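You operate a simulated robot arm through the tools that you are given. There is no shell and no other tool.

The job below is to be done with a simulated robot arm. You get a single attempt, and the scene is never put back.

TASK
Switch the cell box off, move the stud board's plug from socket C to B, then run the box again.
Fine: slider to 0 before the lever goes off or on; lever on again, slider to RUN; leave the other plugs and the relay keys.

Only the result counts: the job must be done as asked and must still hold three seconds after the hand-in. Knocking over, shifting, dropping, spilling or breaking anything else fails it.

THE ROBOT
A 6-joint arm with a two-finger gripper, fixed in place. Base frame: the origin is on the floor under the middle of its stand, x ahead of it, y to its left, z up. Readings come in cm, rad, newtons and seconds.
With the tool pointing down near the work surface it reaches from about 40 to 84 cm from the base axis. Its first joint turns from -2.897 to 2.897 rad. Payload 1.66 kg.
Tool frame: the origin (TCP) lies between the finger pads and is the grasp point; the fingertips stand 1.6 cm ahead of it; z points along the fingers, y is the line along which they close. The gripper opens to 11.1 cm; its body begins 10.4 cm behind the TCP.
Orientation is told as [roll, pitch, yaw] about the base's x, y, z axes, in that order, counted from this pose: with the fingers straight down and closing along the base's y, the tool's x points along the base's -x, its y along +y and its z along -z.

THE INTERFACE
- The arm moves only by the tool move_arm. Its argument "motion" is a list of rows, each a list of 7 numbers: the turn, a rotation vector about the tool's x, y, z in rad, then the shift along the tool's x, y, z in cm, then the finger opening in cm, from 0 to 11.1. In form: [[wx, wy, wz, x, y, z, hand], ...]. A call has 1 to 20 rows; each row is the pose to reach, as a shift and turn from the pose commanded when the call began, along the tool's axes at that moment. Rows are played at 5 a second. More than 5 cm and 0.15 rad between two rows, or a gripper value outside its range, and nothing of the call is played. Where a pose cannot be reached the arm comes as near as it can. A force on the tool above 50 N (or 10 N above the force at the start of the call, whichever is more), or a blocked arm, ends the call early, and 0.2 s more pass. Each finger travels about 16.98 cm/s and halts on what it meets, pressing with about 31 N; the grip force reading is that of the motor and also rises with nothing between the fingers. The clock runs only during rows and for 0.2 s after the last one: add rows that repeat a pose to give the fingers time. The reply holds the time, the measured pose of the TCP, the force on the tool along the base axes, the opening and the grip force, in the units named above and with some noise, with the torque about the TCP (base axes, N m) and any sound that the robot's microphone picked up, and new pictures: "views" is both (left out), scene, wrist or none.
- Cameras (640 x 400 px; columns grow to the right, rows downward): "scene" is fixed at [4.99, 64.92, 146.24]; the picture's right is [-0.91, -0.42, 0.00], its down [-0.15, 0.34, -0.93] and it looks along [0.39, -0.84, -0.37] (base axes); focal length 367 px, centre (320, 200). "wrist" rides on the gripper at [7, 1.4, -14.3] in the tool frame; the picture's right is [-0.19, 0.98, 0.00], its down [-0.87, -0.17, -0.47] and it looks along [-0.46, -0.09, 0.88] (tool axes); focal length 230 px, centre (320, 200). There is no depth. A picture from a camera that has moved, and an enlarged one, comes with that camera's place and axes in the base frame and with its lens.
- move_column(by): moves the trunk up (or, below 0, down) by that many cm; the arm rides with it, the base frame stays. It gives what a move gives, with no picture.
- enlarge(camera, box): a new picture of the part [left, top, right, bottom] of that camera's present view, enlarged. It takes no simulated time.
- close_job(): hands the job in; it is judged then, once.

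Places have to be worked out from the pictures, the camera data and where the tool is seen. Open the gripper and draw the arm clear of the work before you hand the job in, unless the task says otherwise.

The tools are called after "Call:" as a command line: name --pt "numbers of a row" for each row, then --argument value for the rest, lists and objects as JSON in quotes. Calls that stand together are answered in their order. move_arm: Moves the arm, as the interface text tells. Its arguments: {"type":"object","properties":{"motion":{"type":"array","items":{"type":"array","items":{"type":"number"}}},"views":{"type":"string","enum":["both","scene","wrist","none"]}},"required":["motion"]} The other tools are called the same way: move_column (by) moves the trunk up or down; enlarge (camera, box) takes an enlarged picture of a part of a camera's view; close_job () hands the job in.

At the start:

```text
time_s: 0.0
eef_pos: [29.57, -22.13, 128.02]
tcp_rot: [0.0, -0.001, -0.001]
wrist_force: [-1.1, -0.5, -0.1]
wrist_torque: [0.01, 0.01, 0.02]
finger_gap: 11.11
grip_force: 0.0
trunk travel left (down, up): [-20.0, 39.0]
```

scene: 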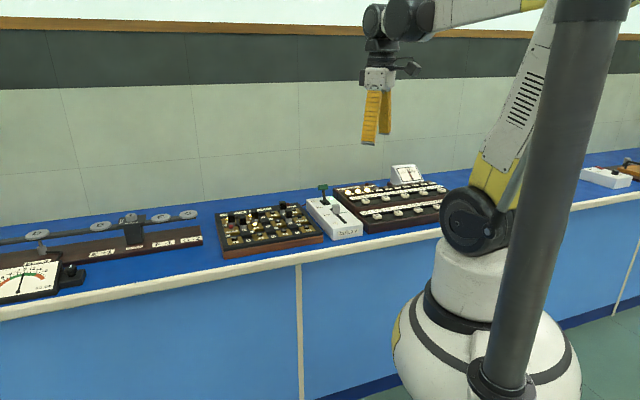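
wrist: 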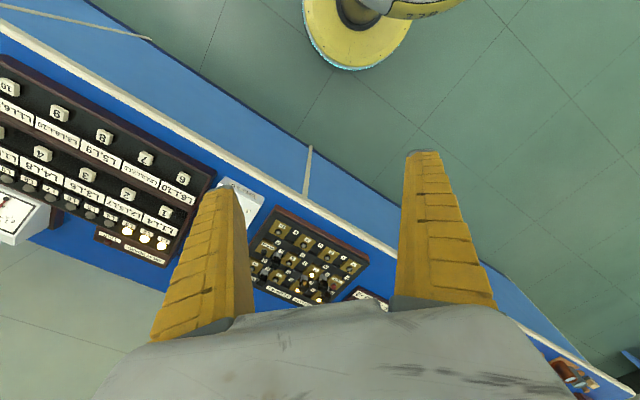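

I start by looking closer at the scene: the plug board, the white cell box with the lever, and the relay-key board seem to be in the middle of the bench.

Call:
enlarge --camera "scene" --box '[200, 150, 460, 270]'

Call:
enlarge --camera "scene" --box '[0, 190, 220, 320]'

Call:
enlarge --camera "wrist" --box '[200, 170, 400, 310]'

Call:
enlarge --camera "wrist" --box '[0, 60, 220, 280]'

```text
2.46 times, centred on (330, 210) of scene
camera zoom: at [4.99, 64.92, 146.24], right [-0.91, -0.42, 0.0], down [-0.15, 0.34, -0.93], along [0.39, -0.84, -0.37], focal length 904 px, centre (295, 175)
```

zoom: 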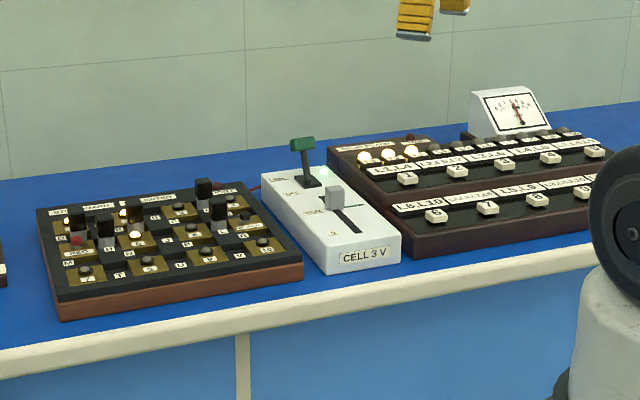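

```text
2.91 times, centred on (110, 255) of scene
camera zoom: at [4.99, 64.92, 146.24], right [-0.91, -0.42, 0.0], down [-0.15, 0.34, -0.93], along [0.39, -0.84, -0.37], focal length 1068 px, centre (931, 40)
```

zoom: 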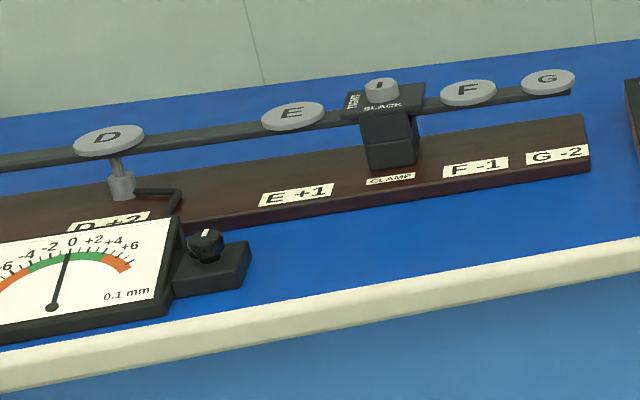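

```text
2.86 times, centred on (300, 240) of wrist
camera zoom: at [22.79, -20.58, 142.31], right [0.19, 0.98, 0.0], down [0.87, -0.17, 0.47], along [0.46, -0.09, -0.88], focal length 657 px, centre (377, 86)
```

zoom: 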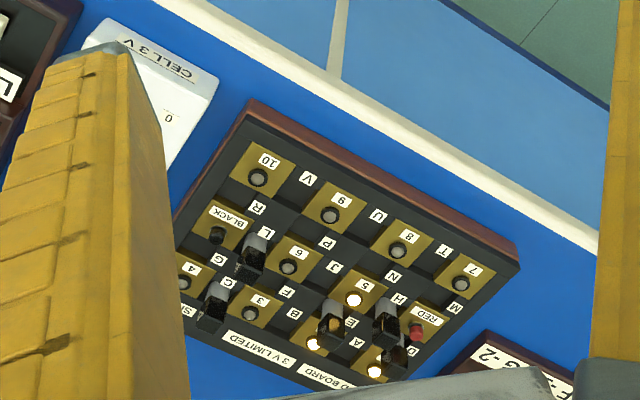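

```text
1.82 times, centred on (110, 170) of wrist
camera zoom: at [22.79, -20.58, 142.31], right [0.19, 0.98, 0.0], down [0.87, -0.17, 0.47], along [0.46, -0.09, -0.88], focal length 418 px, centre (702, 254)
```

zoom: 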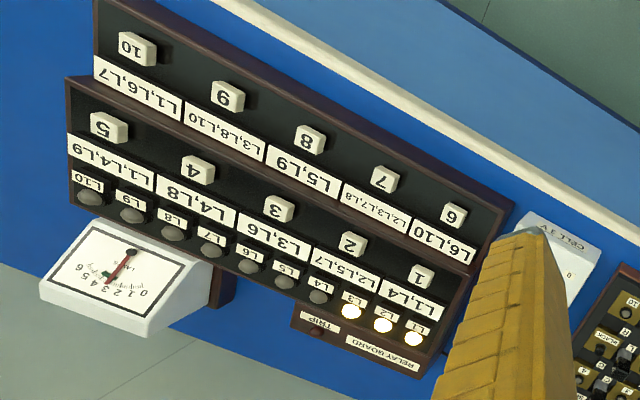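

The board, box and relay board lie about 65–95 cm out, along a bench turned some -45° from x, tops near z≈86. I swing the gripper round to face the bench and go above it for a better look.

Call:
move_arm --pt "0 0 0.08 -2.8 -1.6 1.6 11.1" --pt "0 0 0.16 -5.7 -3.2 3.2 11.1" --pt "0 0 0.24 -8.5 -4.8 4.8 11.1" --pt "0 0 0.32 -11.4 -6.4 6.4 11.1" --pt "0 0 0.4 -14.2 -8 8 11.1" --pt "0 0 0.48 -17 -9.6 9.6 11.1" --pt "0 0 0.56 -19.9 -11.2 11.2 11.1" --pt "0 0 0.64 -22.7 -12.7 12.8 11.1" --pt "0 0 0.72 -25.6 -14.3 14.4 11.1" --pt "0 0 0.78 -28.4 -15.9 16 11.1" --pt "0 0 0.78 -28.4 -15.9 16 11.1"

```text
time_s: 2.4
eef_pos: [58.16, -38.06, 112.08]
tcp_rot: [0.001, 0.001, -0.781]
wrist_force: [0.5, 0.4, -0.4]
wrist_torque: [0.01, 0.03, -0.05]
finger_gap: 11.11
grip_force: 0.1
trunk travel left (down, up): [-20.0, 39.0]
camera wrist: at [54.19, -32.07, 126.29], right [0.83, 0.56, 0.0], down [0.5, -0.73, 0.47], along [0.27, -0.39, -0.88], focal length 230 px, centre (320, 200)
```

scene: 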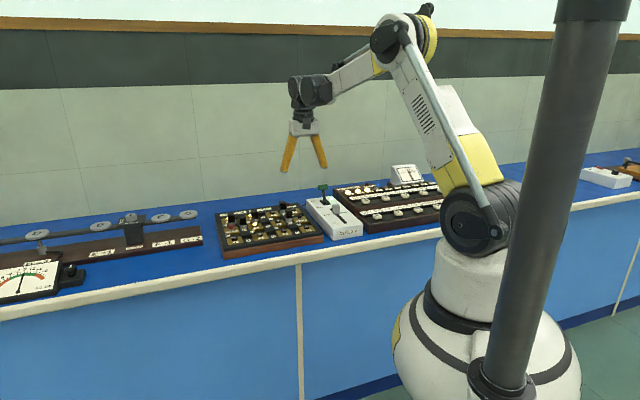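
wrist: 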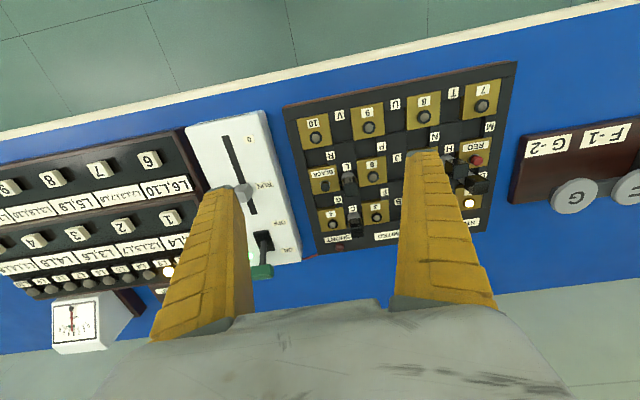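

The board is now plainly in view. I enlarge the parts around the cell box and the stud board to read the markings.

Call:
enlarge --camera "wrist" --box '[170, 90, 330, 290]'

Call:
enlarge --camera "wrist" --box '[280, 50, 530, 270]'

Call:
enlarge --camera "scene" --box '[290, 160, 390, 250]'

Call:
enlarge --camera "scene" --box '[210, 190, 330, 265]'

```text
2.00 times, centred on (250, 190) of wrist
camera zoom: at [54.19, -32.07, 126.29], right [0.83, 0.56, 0.0], down [0.5, -0.73, 0.47], along [0.27, -0.39, -0.88], focal length 460 px, centre (460, 220)
```

zoom: 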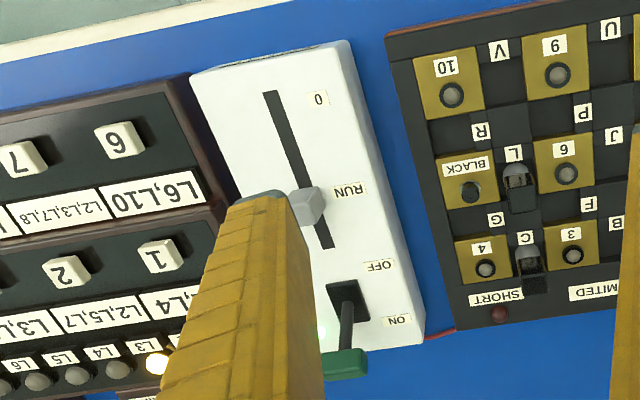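

```text
1.82 times, centred on (405, 160) of wrist
camera zoom: at [54.19, -32.07, 126.29], right [0.83, 0.56, 0.0], down [0.5, -0.73, 0.47], along [0.27, -0.39, -0.88], focal length 418 px, centre (166, 273)
```

zoom: 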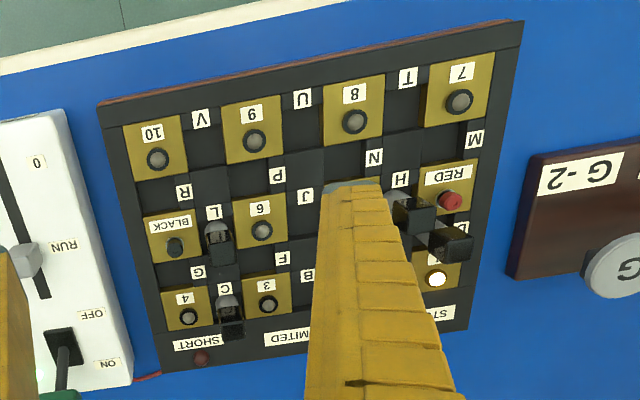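

```text
4.44 times, centred on (340, 205) of scene
camera zoom: at [4.99, 64.92, 146.24], right [-0.91, -0.42, 0.0], down [-0.15, 0.34, -0.93], along [0.39, -0.84, -0.37], focal length 1631 px, centre (231, 178)
```

zoom: 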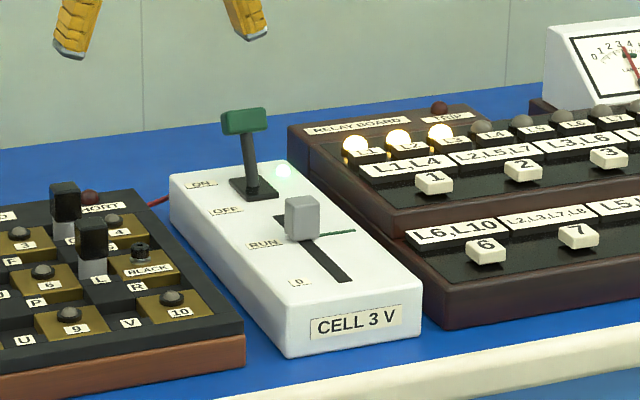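

```text
5.33 times, centred on (270, 228) of scene
camera zoom: at [4.99, 64.92, 146.24], right [-0.91, -0.42, 0.0], down [-0.15, 0.34, -0.93], along [0.39, -0.84, -0.37], focal length 1958 px, centre (587, 53)
```

zoom: 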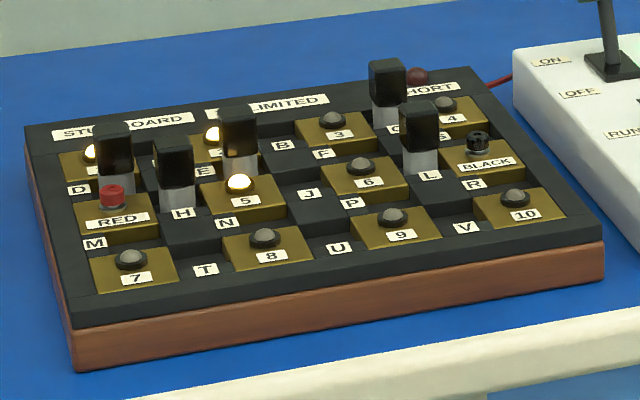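

Fixing points in both views, I get: cell box top at z≈90, slot running from (46.4,-47.2) to (56.8,-57.2), slider standing at RUN near (53.2,-53.3), lever pivot about (60.8,-61.4); the plug in C is near (73.4,-47.8). I move over the slider with the fingers partly closed to check it closely.

Call:
move_arm --pt "0 0 0 -1.2 -2.4 2.3 9" --pt "0 0 0 -2.4 -4.8 4.7 7" --pt "0 0 0 -3.6 -7.2 7 6" --pt "0 0 0 -4.8 -9.6 9.4 5" --pt "0 0 0 -6.0 -12 11.8 5" --pt "0 0 0 -7.2 -14.3 13.1 5" --pt "0 0 0 -7.2 -14.3 13.1 5"

```text
time_s: 4.0
eef_pos: [53.07, -53.33, 98.84]
tcp_rot: [0.001, 0.001, -0.78]
wrist_force: [-0.3, -0.6, 0.1]
wrist_torque: [0.0, 0.04, 0.01]
finger_gap: 5.22
grip_force: 1.6
trunk travel left (down, up): [-20.0, 39.0]
camera wrist: at [49.14, -47.21, 113.18], right [0.83, 0.56, 0.0], down [0.5, -0.73, 0.47], along [0.27, -0.39, -0.88], focal length 230 px, centre (320, 200)
```

scene: 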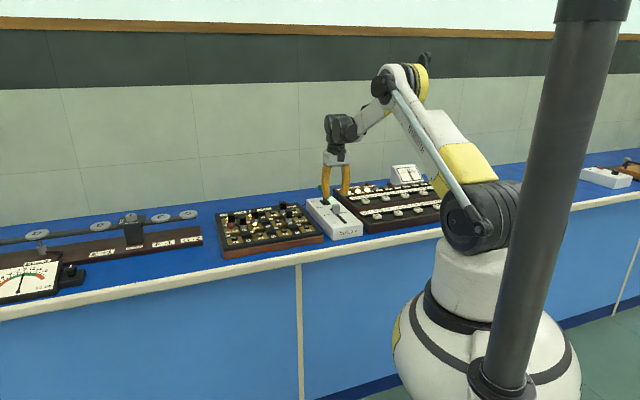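
wrist: 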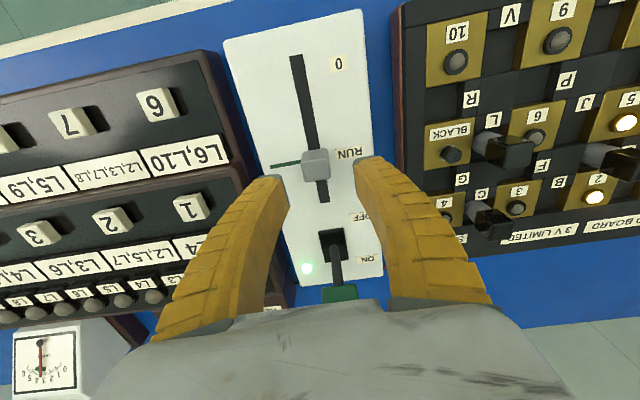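

The slider handle is just ahead between the fingertips, with a green mark beside it. I enlarge to get its exact size and place.

Call:
enlarge --camera "wrist" --box '[220, 10, 420, 310]'

Call:
enlarge --camera "wrist" --box '[260, 120, 380, 220]'

Call:
enlarge --camera "scene" --box '[290, 130, 390, 250]'

```text
1.33 times, centred on (320, 160) of wrist
camera zoom: at [49.14, -47.21, 113.18], right [0.83, 0.56, 0.0], down [0.5, -0.73, 0.47], along [0.27, -0.39, -0.88], focal length 307 px, centre (320, 253)
```

zoom: 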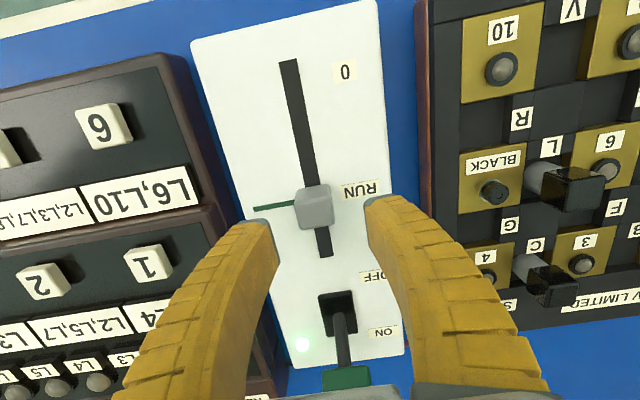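

```text
4.00 times, centred on (320, 170) of wrist
camera zoom: at [49.14, -47.21, 113.18], right [0.83, 0.56, 0.0], down [0.5, -0.73, 0.47], along [0.27, -0.39, -0.88], focal length 920 px, centre (320, 320)
```

zoom: 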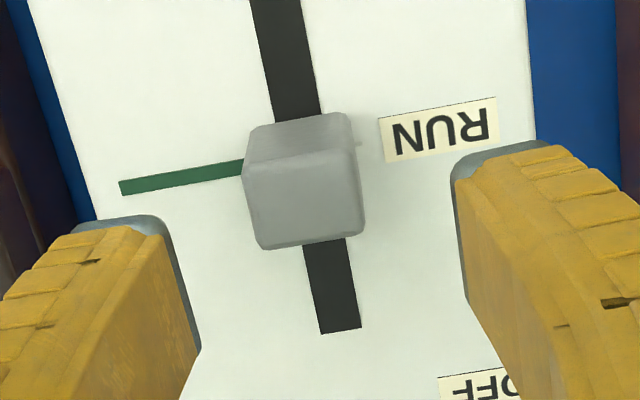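

```text
3.33 times, centred on (340, 190) of scene
camera zoom: at [4.99, 64.92, 146.24], right [-0.91, -0.42, 0.0], down [-0.15, 0.34, -0.93], along [0.39, -0.84, -0.37], focal length 1224 px, centre (253, 233)
```

zoom: 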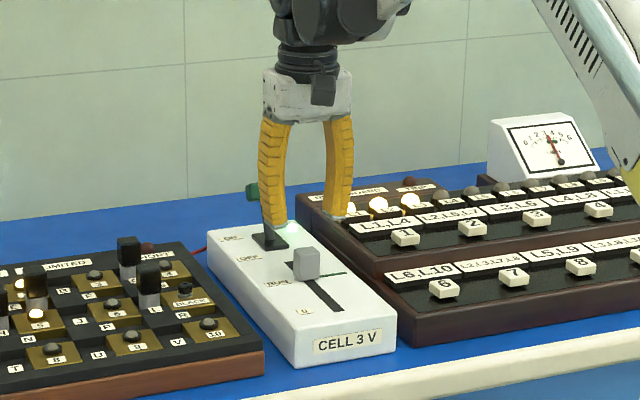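

The TCP is straight over the slider handle (about 2.7 cm wide, top z≈93, its front edge on the green RUN line at about 75.3 cm out). I go down around it and close the fingers.

Call:
move_arm --pt "0 0 0 -0.1 -0.2 2.2 5" --pt "0 0 0 -0.2 -0.2 4.4 5" --pt "0 0 0 -0.2 -0.2 6.3 5" --pt "0 0 0 -0.2 -0.2 6.3 5"

```text
time_s: 5.0
eef_pos: [53.03, -53.47, 92.69]
tcp_rot: [0.0, -0.001, -0.779]
wrist_force: [-0.6, 0.0, -0.2]
wrist_torque: [0.03, 0.02, 0.01]
finger_gap: 5.21
grip_force: 1.5
trunk travel left (down, up): [-20.0, 39.0]
camera wrist: at [49.22, -47.47, 106.87], right [0.83, 0.56, 0.0], down [0.5, -0.73, 0.47], along [0.27, -0.39, -0.88], focal length 230 px, centre (320, 200)
```

scene: 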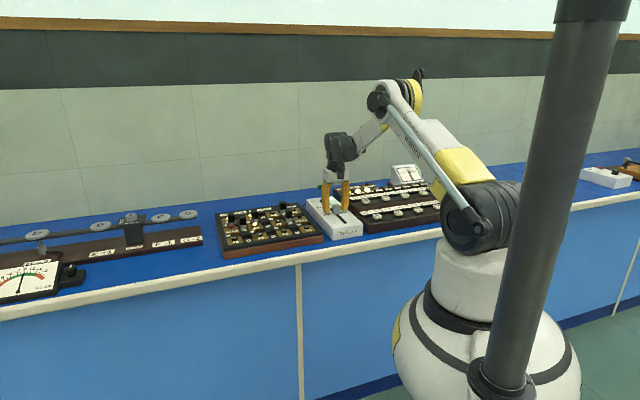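
wrist: 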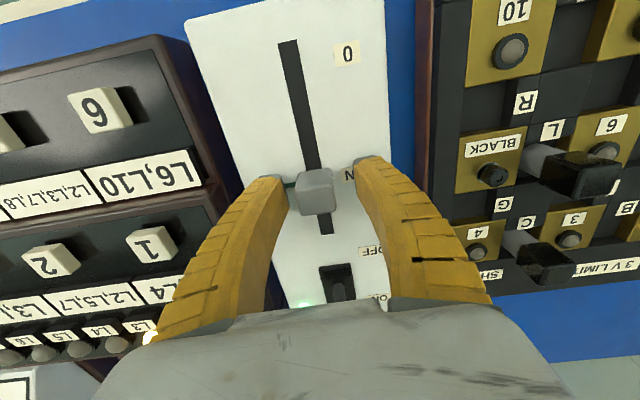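

Fingers straddle the handle with no contact force. I close them on it.

Call:
move_arm --pt "0 0 0 0 0 0 3.6" --pt "0 0 0 0 0 0 2.4" --pt "0 0 0 0 0 0 1.8" --pt "0 0 0 0 0 0 1.8" --views "wrist"

```text
time_s: 6.0
eef_pos: [52.98, -53.6, 92.61]
tcp_rot: [0.0, 0.0, -0.781]
wrist_force: [-8.4, -9.8, 1.1]
wrist_torque: [-0.06, 0.08, -0.05]
finger_gap: 2.78
grip_force: 7.8
trunk travel left (down, up): [-20.0, 39.0]
camera wrist: at [49.11, -47.57, 106.91], right [0.83, 0.56, 0.0], down [0.5, -0.73, 0.47], along [0.27, -0.39, -0.88], focal length 230 px, centre (320, 200)
```

wrist: 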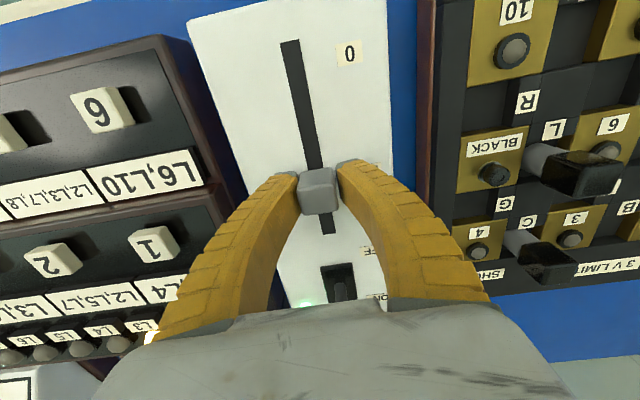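

The handle is held at 2.78 cm; the side force shows I'm about 1–2 mm off centre, so I ease over and drag the slider towards 0, in two steps.

Call:
move_arm --pt "0 0 0 0 -0.15 0 1.5" --pt "0 0 0 1 -0.17 0 1.5" --pt "0 0 0 2 -0.18 0 1.5" --pt "0 0 0 3 -0.2 0 1.5" --pt "0 0 0 4 -0.21 0 1.5" --pt "0 0 0 4 -0.21 0 1.5" --views "wrist"

```text
time_s: 7.4
eef_pos: [50.06, -50.82, 92.55]
tcp_rot: [0.0, 0.001, -0.779]
wrist_force: [-7.8, -8.8, 9.8]
wrist_torque: [0.11, 0.27, -0.13]
finger_gap: 2.16
grip_force: 33.3
trunk travel left (down, up): [-20.0, 39.0]
camera wrist: at [46.15, -44.83, 106.95], right [0.83, 0.56, 0.0], down [0.5, -0.73, 0.47], along [0.27, -0.39, -0.88], focal length 230 px, centre (320, 200)
```

wrist: 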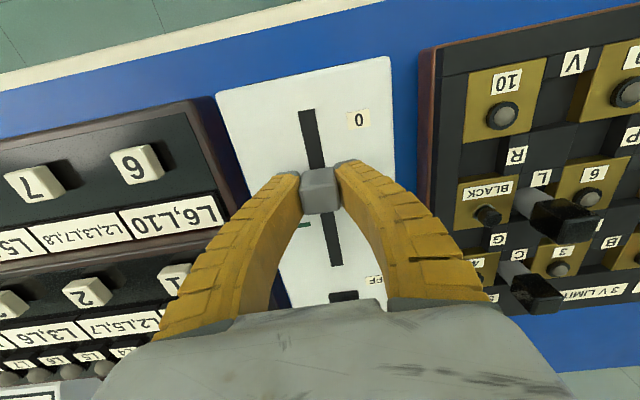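

The slider follows. I go on for the remaining ~4 cm to the 0 end.

Call:
move_arm --pt "0 0 0 1 -0.15 0 1.7" --pt "0 0 0 2 -0.2 0 1.7" --pt "0 0 0 3 -0.2 0 1.7" --pt "0 0 0 3.6 -0.2 0 1.7" --pt "0 0 0 4.1 -0.2 0 1.7" --pt "0 0 0 4.1 -0.2 0 1.7" --views "wrist"

Call:
enlarge --camera "wrist" --box '[220, 80, 420, 280]'

```text
time_s: 8.8
eef_pos: [47.42, -47.88, 92.62]
tcp_rot: [0.0, -0.002, -0.781]
wrist_force: [17.1, -2.9, 11.9]
wrist_torque: [-0.49, -0.6, -0.1]
finger_gap: 2.3
grip_force: 34.0
trunk travel left (down, up): [-20.0, 39.0]
camera wrist: at [43.31, -42.0, 106.86], right [0.83, 0.56, 0.0], down [0.5, -0.73, 0.47], along [0.27, -0.39, -0.88], focal length 230 px, centre (320, 200)
```

wrist: 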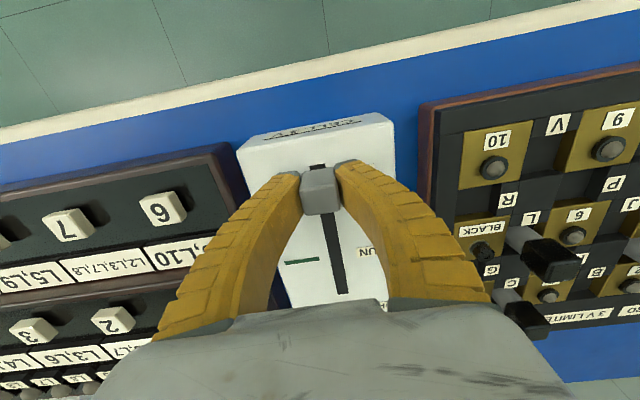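

```text
2.00 times, centred on (320, 180) of wrist
camera zoom: at [43.31, -42.0, 106.86], right [0.83, 0.56, 0.0], down [0.5, -0.73, 0.47], along [0.27, -0.39, -0.88], focal length 460 px, centre (320, 240)
```

zoom: 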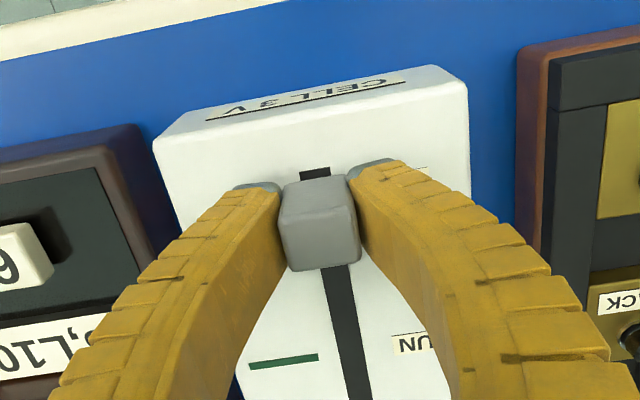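

Resistance is showing at about 8 cm of travel, and the "0" label is level with the handle. I press a bit further to make sure it's at its stop.

Call:
move_arm --pt "0 0 0 0.3 0.1 0 1.7" --pt "0 0 0 0.5 0.1 0 1.7" --pt "0 0 0 0.5 0.1 0 1.7" --views "wrist"

Call:
enlarge --camera "scene" --box '[290, 130, 390, 250]'

```text
time_s: 9.6
eef_pos: [46.93, -47.81, 92.49]
tcp_rot: [0.001, 0.003, -0.78]
wrist_force: [20.7, -10.1, 5.2]
wrist_torque: [-0.11, -0.19, 0.02]
finger_gap: 2.09
grip_force: 33.9
trunk travel left (down, up): [-20.0, 39.0]
camera wrist: at [43.01, -41.69, 106.8], right [0.83, 0.56, 0.0], down [0.5, -0.73, 0.47], along [0.27, -0.39, -0.88], focal length 230 px, centre (320, 200)
```

wrist: 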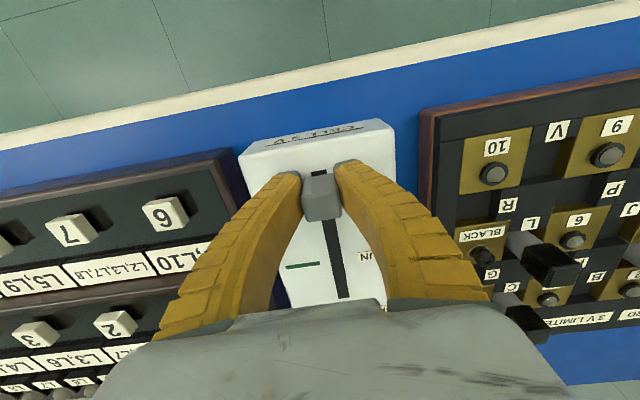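

```text
3.33 times, centred on (340, 190) of scene
camera zoom: at [4.99, 64.92, 146.24], right [-0.91, -0.42, 0.0], down [-0.15, 0.34, -0.93], along [0.39, -0.84, -0.37], focal length 1224 px, centre (253, 233)
```

zoom: 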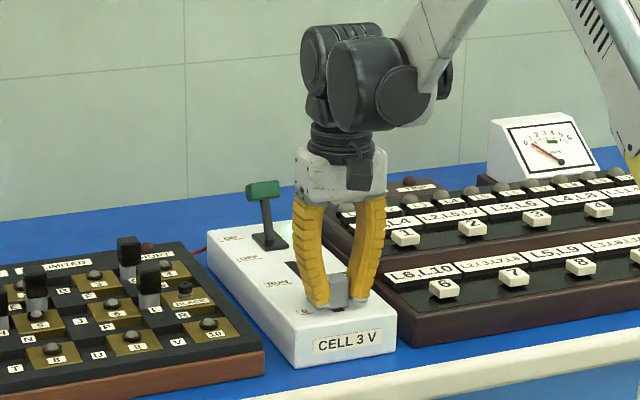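

The lamps went dark and the meter fell to zero, so the slider is at 0. I open the fingers and rise straight up off it.

Call:
move_arm --pt "0 0 0 0 0 0 3.2" --pt "0 0 0 0 0 0 5" --pt "0 0 0 0 0 0 5.5" --pt "0 0 0 0 0 -4 5.5" --pt "0 0 0 0 0 -8 6" --pt "0 0 0 0 0 -12 7" --pt "0 0 0 0 0 -12 7" --views "both"

Call:
enlarge --camera "scene" --box '[290, 130, 390, 250]'

Call:
enlarge --camera "wrist" --box '[220, 80, 420, 300]'

```text
time_s: 11.2
eef_pos: [46.82, -47.79, 104.62]
tcp_rot: [0.001, 0.0, -0.78]
wrist_force: [0.4, 0.9, -0.4]
wrist_torque: [-0.01, -0.04, 0.05]
finger_gap: 7.19
grip_force: 0.8
trunk travel left (down, up): [-20.0, 39.0]
camera wrist: at [42.86, -41.62, 118.92], right [0.83, 0.56, 0.0], down [0.5, -0.73, 0.47], along [0.27, -0.39, -0.88], focal length 230 px, centre (320, 200)
```

scene: 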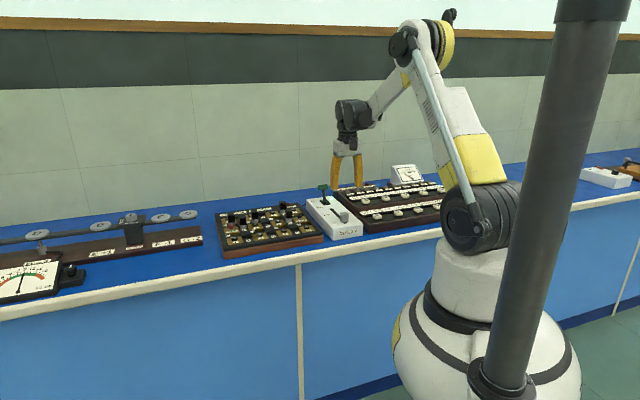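
wrist: 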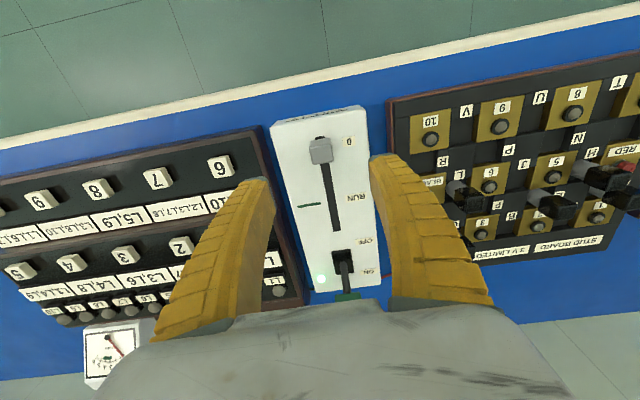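

```text
3.33 times, centred on (340, 190) of scene
camera zoom: at [4.99, 64.92, 146.24], right [-0.91, -0.42, 0.0], down [-0.15, 0.34, -0.93], along [0.39, -0.84, -0.37], focal length 1224 px, centre (253, 233)
```

zoom: 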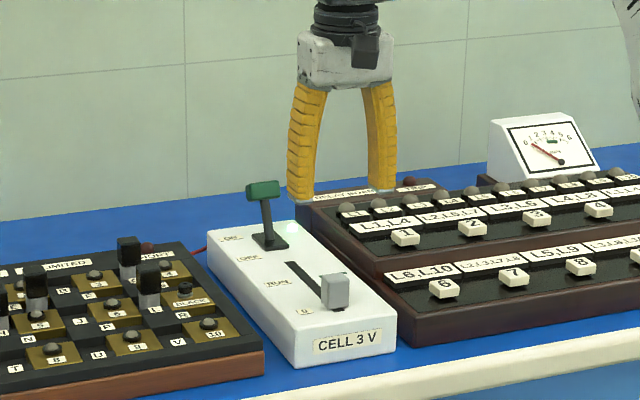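

```text
1.82 times, centred on (320, 190) of wrist
camera zoom: at [42.86, -41.62, 118.92], right [0.83, 0.56, 0.0], down [0.5, -0.73, 0.47], along [0.27, -0.39, -0.88], focal length 418 px, centre (320, 218)
```

zoom: 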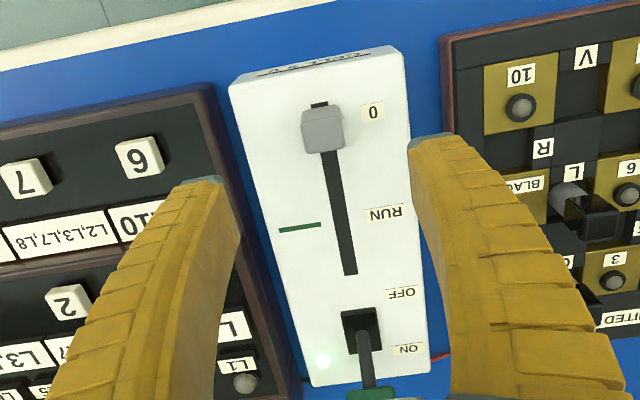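

Slider rests at 0. The lever's green T-bar is about 4 cm wide at roughly (62.4,-63.0,96), leaning back (ON). I tilt the gripper about 30° outward for reach and stop short of it.

Call:
move_arm --pt "0 -0.087 0 -2.8 0.02 0 7" --pt "0 -0.175 0 -5.6 0.04 0 7" --pt "0 -0.262 0 -8.4 0.06 0 7" --pt "0 -0.349 0 -11.2 0.08 0 7" --pt "0 -0.436 0 -14 0.1 0 7" --pt "0 -0.524 0 -16.8 0.11 0 7" --pt "0 -0.524 0 -16.8 0.11 0 7" --views "both"

Call:
enlarge --camera "wrist" --box '[220, 80, 420, 300]'

Call:
enlarge --camera "scene" --box '[290, 130, 390, 250]'

```text
time_s: 12.8
eef_pos: [58.97, -59.48, 104.67]
tcp_rot: [0.0, -0.525, -0.78]
wrist_force: [-0.3, -0.2, 0.1]
wrist_torque: [-0.03, -0.02, -0.02]
finger_gap: 7.18
grip_force: 1.4
trunk travel left (down, up): [-20.0, 39.0]
camera wrist: at [50.61, -49.05, 113.52], right [0.81, 0.58, 0.1], down [0.25, -0.48, 0.84], along [0.54, -0.66, -0.53], focal length 230 px, centre (320, 200)
```

scene: 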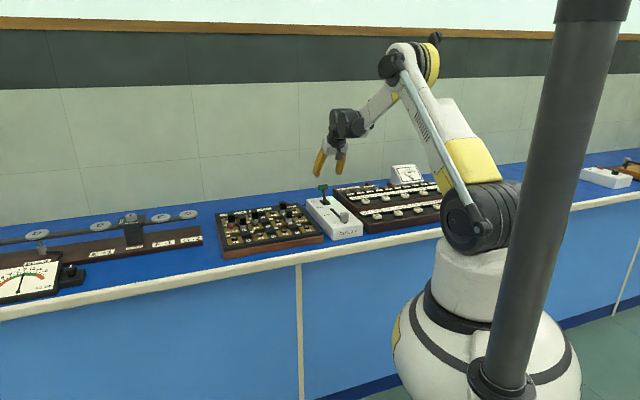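
wrist: 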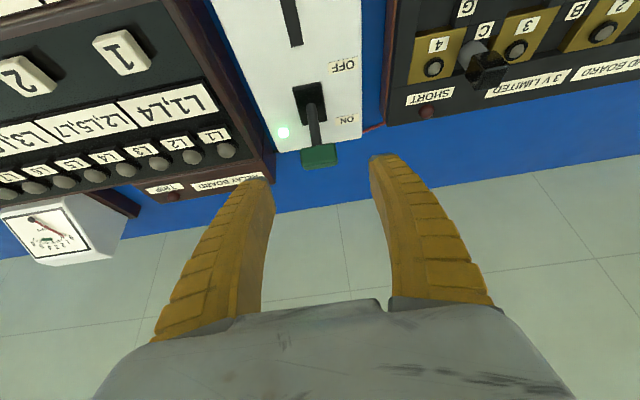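

```text
1.82 times, centred on (320, 190) of wrist
camera zoom: at [50.61, -49.05, 113.52], right [0.81, 0.58, 0.1], down [0.25, -0.48, 0.84], along [0.54, -0.66, -0.53], focal length 418 px, centre (320, 218)
```

zoom: 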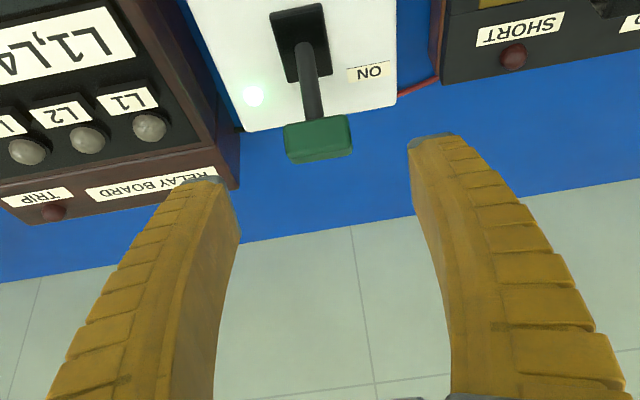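

```text
3.33 times, centred on (340, 190) of scene
camera zoom: at [4.99, 64.92, 146.24], right [-0.91, -0.42, 0.0], down [-0.15, 0.34, -0.93], along [0.39, -0.84, -0.37], focal length 1224 px, centre (253, 233)
```

zoom: 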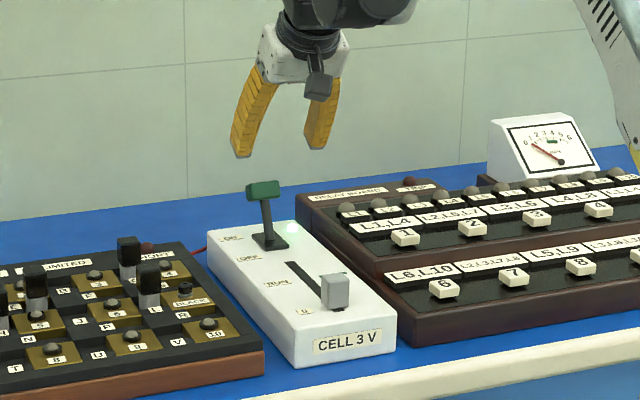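

The T-bar lies straight ahead along the tool axis by about 10 cm. I slide the open fingers around it.

Call:
move_arm --pt "0 0 0 -0.05 -0.05 3.4 7" --pt "0 0 0 -0.1 -0.1 6.8 6.5" --pt "0 0 0 -0.1 -0.1 9.8 6.5" --pt "0 0 0 -0.1 -0.1 9.8 6.5" --views "both"

Call:
enlarge --camera "wrist" --box '[220, 80, 420, 300]'

Call:
enlarge --camera "scene" --box '[290, 130, 390, 250]'

```text
time_s: 13.8
eef_pos: [62.36, -63.07, 96.09]
tcp_rot: [0.0, -0.523, -0.781]
wrist_force: [0.2, 0.6, 0.1]
wrist_torque: [0.04, -0.03, -0.03]
finger_gap: 6.68
grip_force: 1.8
trunk travel left (down, up): [-20.0, 39.0]
camera wrist: at [53.98, -52.68, 105.02], right [0.81, 0.58, 0.09], down [0.25, -0.48, 0.84], along [0.54, -0.66, -0.53], focal length 230 px, centre (320, 200)
```

scene: 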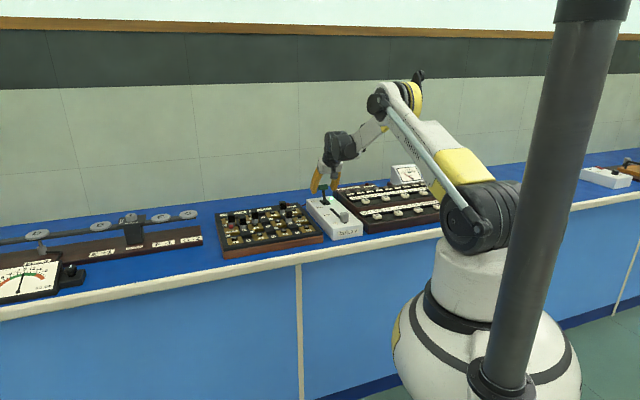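
wrist: 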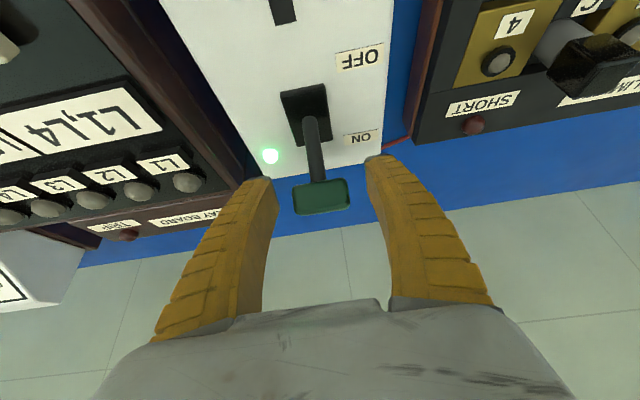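

```text
1.82 times, centred on (320, 190) of wrist
camera zoom: at [53.98, -52.68, 105.02], right [0.81, 0.58, 0.09], down [0.25, -0.48, 0.84], along [0.54, -0.66, -0.53], focal length 418 px, centre (320, 218)
```

zoom: 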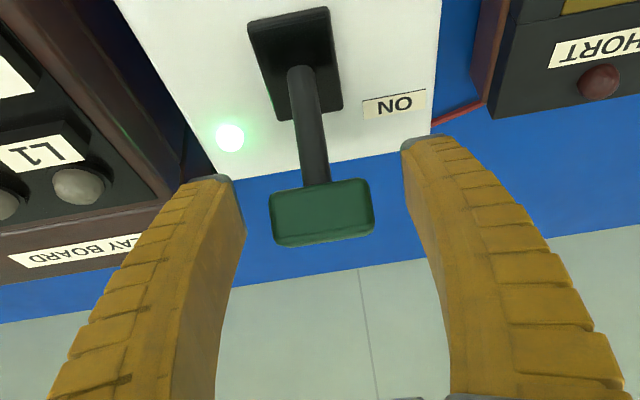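

```text
3.33 times, centred on (340, 190) of scene
camera zoom: at [4.99, 64.92, 146.24], right [-0.91, -0.42, 0.0], down [-0.15, 0.34, -0.93], along [0.39, -0.84, -0.37], focal length 1224 px, centre (253, 233)
```

zoom: 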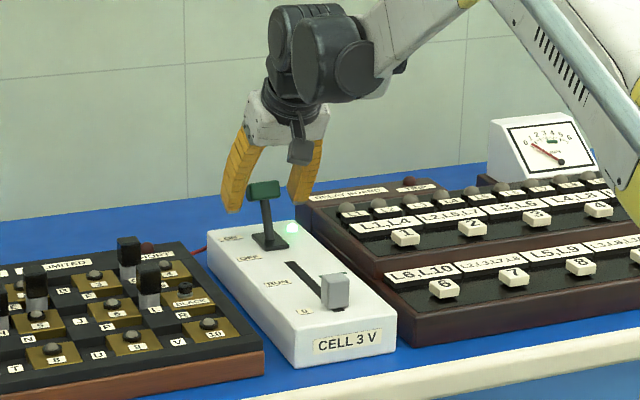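

T-bar is right at the grasp point, 3.9 cm wide. I close on it gently.

Call:
move_arm --pt "0 0 0 0 0.05 0 5" --pt "0 0 0 0 0.05 0 4" --pt "0 0 0 0 0.05 0 3.2" --pt "0 0 0 0 0.05 0 2.8" --pt "0 0 0 0 0.05 0 2.8" --views "wrist"

```text
time_s: 15.0
eef_pos: [62.21, -63.07, 96.34]
tcp_rot: [-0.001, -0.525, -0.78]
wrist_force: [-4.3, -3.8, 6.6]
wrist_torque: [0.07, 0.12, -0.09]
finger_gap: 3.55
grip_force: 33.8
trunk travel left (down, up): [-20.0, 39.0]
camera wrist: at [53.9, -52.63, 105.12], right [0.81, 0.58, 0.1], down [0.25, -0.48, 0.84], along [0.54, -0.66, -0.53], focal length 230 px, centre (320, 200)
```

wrist: 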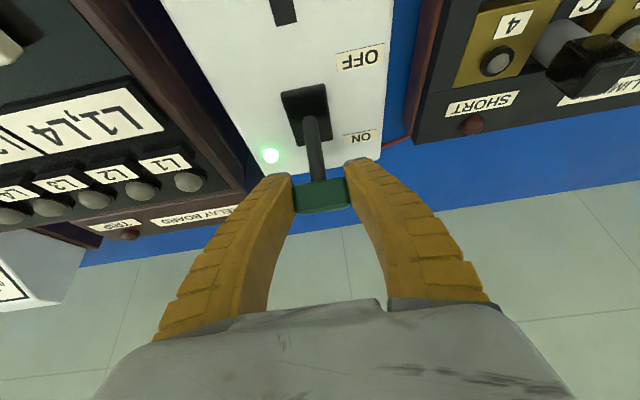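

Gripped with a small side load. I draw the T-bar toward the robot along the lever's arc to OFF.

Call:
move_arm --pt "0 0 0 0.38 0 -0.38 2.8" --pt "0 0 0 0.77 0 -0.76 2.8" --pt "0 0 0 1.25 0 -1.1 2.8" --pt "0 0 0 1.72 0 -1.42 2.8" --pt "0 0 0 2.25 0 -1.68 2.8" --pt "0 0 0 2.77 0 -1.92 2.8" --pt "0 0 0 3.3 0 -2.08 2.8" --pt "0 0 0 3.81 0 -2.2 2.8" --pt "0 0 0 3.81 0 -2.2 2.8" --views "both"

Call:
enlarge --camera "wrist" --box '[220, 80, 420, 300]'

Call:
enlarge --camera "scene" --box '[290, 130, 390, 250]'

```text
time_s: 17.0
eef_pos: [59.27, -59.88, 96.16]
tcp_rot: [0.0, -0.524, -0.78]
wrist_force: [2.9, -15.1, 8.4]
wrist_torque: [-0.68, -0.64, -0.07]
finger_gap: 3.3
grip_force: 33.8
trunk travel left (down, up): [-20.0, 39.0]
camera wrist: at [50.82, -49.55, 105.06], right [0.81, 0.58, 0.1], down [0.25, -0.48, 0.84], along [0.54, -0.66, -0.53], focal length 230 px, centre (320, 200)
```

scene: 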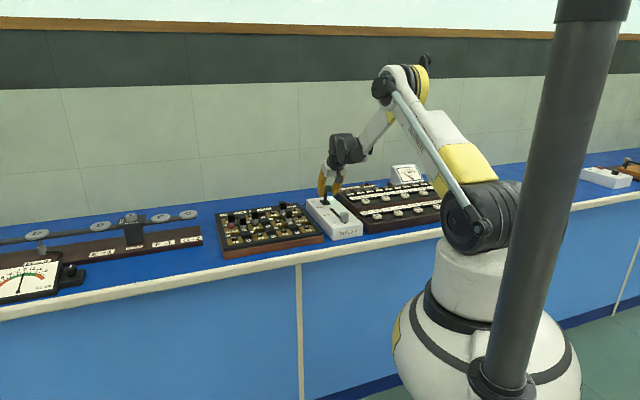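
wrist: 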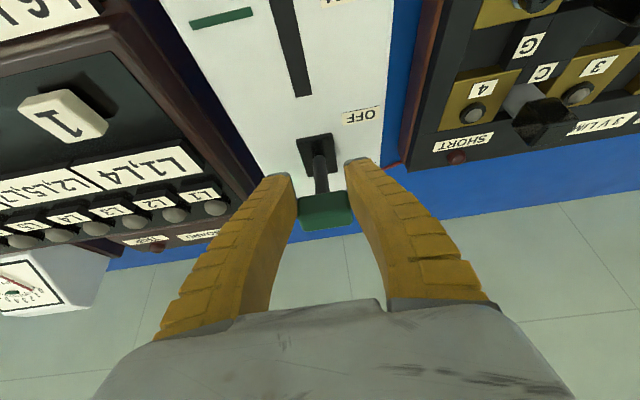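

```text
1.82 times, centred on (320, 190) of wrist
camera zoom: at [50.82, -49.55, 105.06], right [0.81, 0.58, 0.1], down [0.25, -0.48, 0.84], along [0.54, -0.66, -0.53], focal length 418 px, centre (320, 218)
```

zoom: 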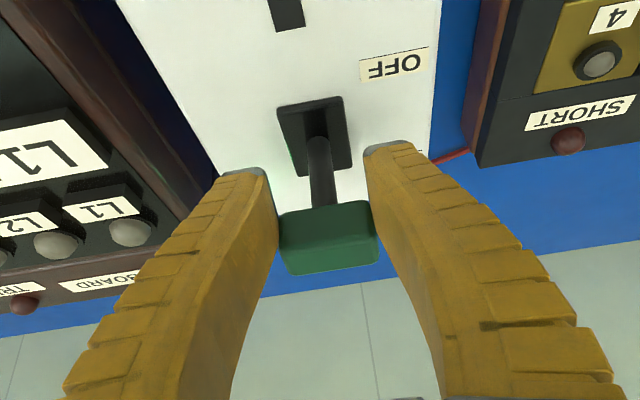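

```text
3.33 times, centred on (340, 190) of scene
camera zoom: at [4.99, 64.92, 146.24], right [-0.91, -0.42, 0.0], down [-0.15, 0.34, -0.93], along [0.39, -0.84, -0.37], focal length 1224 px, centre (253, 233)
```

zoom: 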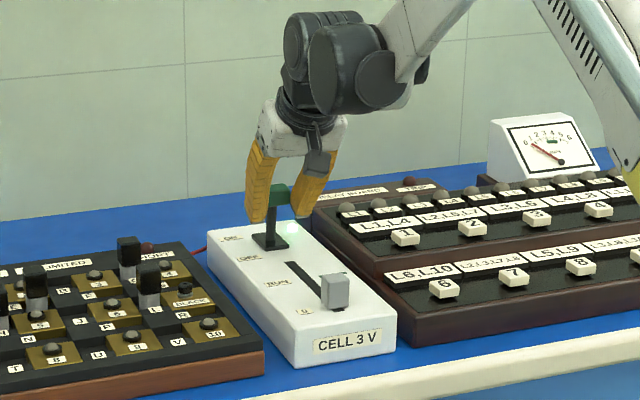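

The lever came only to upright; the T-bar slid along the pads to their far edge. I open, move forward over it and take hold again, centred.

Call:
move_arm --pt "0 0 0 0 0 0 4.2" --pt "0 0 0 0 0 0 5.2" --pt "0 0 0 -1.1 0 0.45 5.5" --pt "0 0 0 -2.2 0 0.9 5.5" --pt "0 0 0 -2.2 0 0.9 5.5" --views "both"

Call:
enlarge --camera "wrist" --box '[220, 80, 420, 300]'

Call:
enlarge --camera "scene" --box '[290, 130, 390, 250]'

```text
time_s: 18.2
eef_pos: [60.86, -61.46, 96.49]
tcp_rot: [0.002, -0.523, -0.779]
wrist_force: [-1.0, 0.7, -1.0]
wrist_torque: [-0.05, -0.03, 0.01]
finger_gap: 5.7
grip_force: 1.0
trunk travel left (down, up): [-20.0, 39.0]
camera wrist: at [52.53, -51.12, 105.37], right [0.81, 0.58, 0.1], down [0.25, -0.48, 0.84], along [0.54, -0.66, -0.53], focal length 230 px, centre (320, 200)
```

scene: 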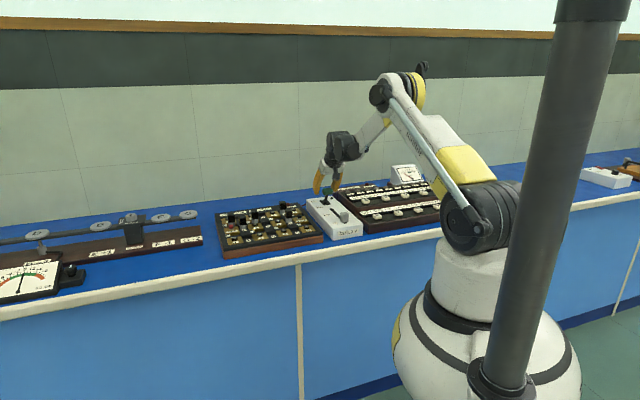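
wrist: 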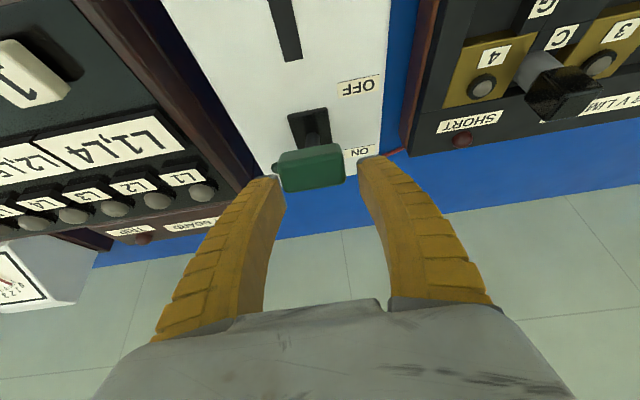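

```text
1.82 times, centred on (320, 190) of wrist
camera zoom: at [52.53, -51.12, 105.37], right [0.81, 0.58, 0.1], down [0.25, -0.48, 0.84], along [0.54, -0.66, -0.53], focal length 418 px, centre (320, 218)
```

zoom: 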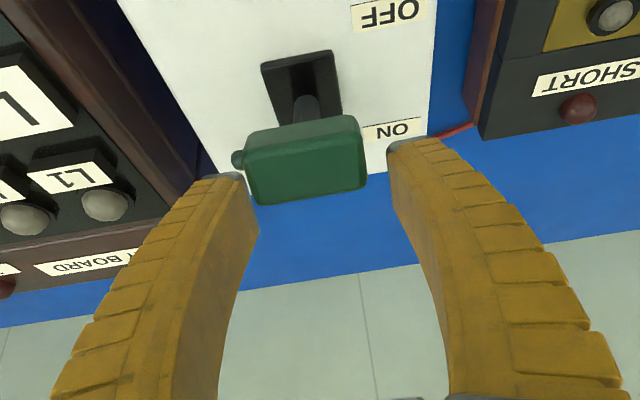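

```text
3.33 times, centred on (340, 190) of scene
camera zoom: at [4.99, 64.92, 146.24], right [-0.91, -0.42, 0.0], down [-0.15, 0.34, -0.93], along [0.39, -0.84, -0.37], focal length 1224 px, centre (253, 233)
```

zoom: 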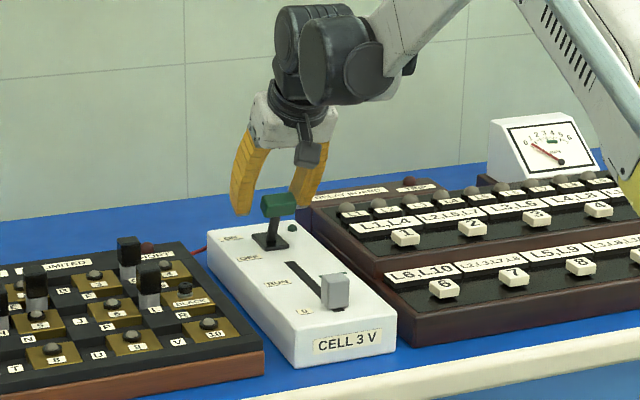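

The power lamp on the box has gone dark and the lever snapped forward to OFF. I lift straight up clear of it and cross to a standoff over the plug in C.

Call:
move_arm --pt "0 0 0 0 0 0 7" --pt "0 0 0 -1.6 0 -2.75 7" --pt "0 0 0 -3.2 0 -5.5 7" --pt "0 0 0 -4.76 0 -8.22 7" --pt "0 0 0 -3.4 4 -8.7 6" --pt "0 0 0 -2 8 -9.2 6" --pt "0 0 0 -0.7 12 -9.7 5" --pt "0 0 0 0.3 16 -10 5" --pt "0 0 0 0.67 18.5 -10.2 5" --pt "0 0 0 0.67 18.5 -10.2 5" --views "both"

Call:
enlarge --camera "wrist" --box '[200, 20, 480, 240]'

Call:
enlarge --camera "scene" --box '[210, 140, 390, 265]'

```text
time_s: 20.4
eef_pos: [70.01, -44.27, 104.9]
tcp_rot: [0.001, -0.523, -0.779]
wrist_force: [0.6, 0.4, 0.0]
wrist_torque: [-0.02, 0.0, 0.02]
finger_gap: 5.21
grip_force: 1.3
trunk travel left (down, up): [-20.0, 39.0]
camera wrist: at [61.57, -33.94, 113.79], right [0.81, 0.58, 0.09], down [0.25, -0.48, 0.84], along [0.54, -0.66, -0.53], focal length 230 px, centre (320, 200)
```

scene: 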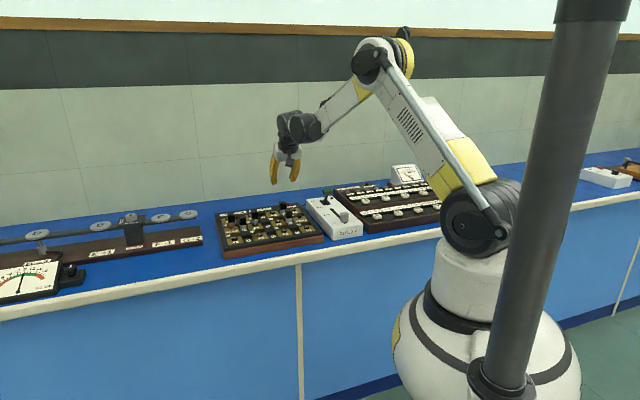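
wrist: 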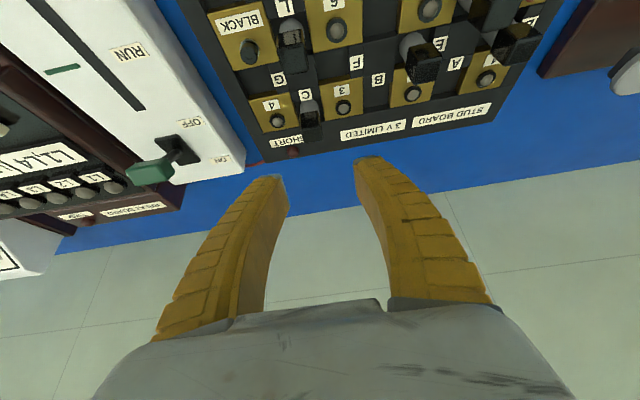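

```text
1.82 times, centred on (340, 130) of wrist
camera zoom: at [61.57, -33.94, 113.79], right [0.81, 0.58, 0.09], down [0.25, -0.48, 0.84], along [0.54, -0.66, -0.53], focal length 418 px, centre (284, 327)
```

zoom: 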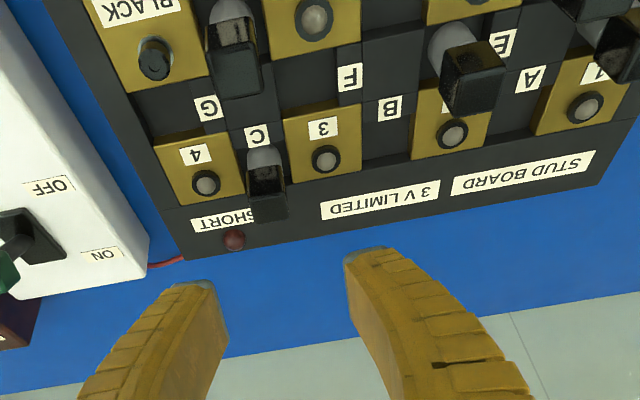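

```text
3.20 times, centred on (300, 202) of scene
camera zoom: at [4.99, 64.92, 146.24], right [-0.91, -0.42, 0.0], down [-0.15, 0.34, -0.93], along [0.39, -0.84, -0.37], focal length 1175 px, centre (384, 192)
```

zoom: 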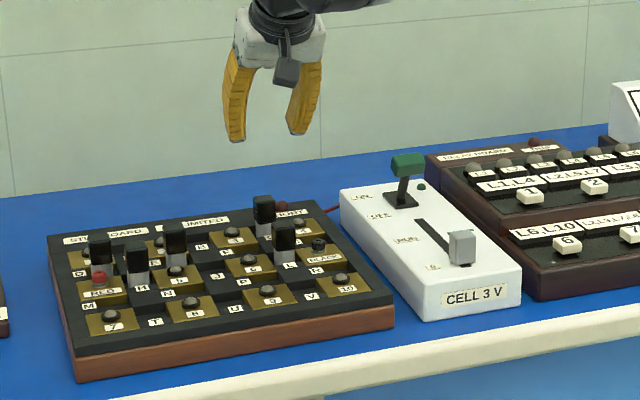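

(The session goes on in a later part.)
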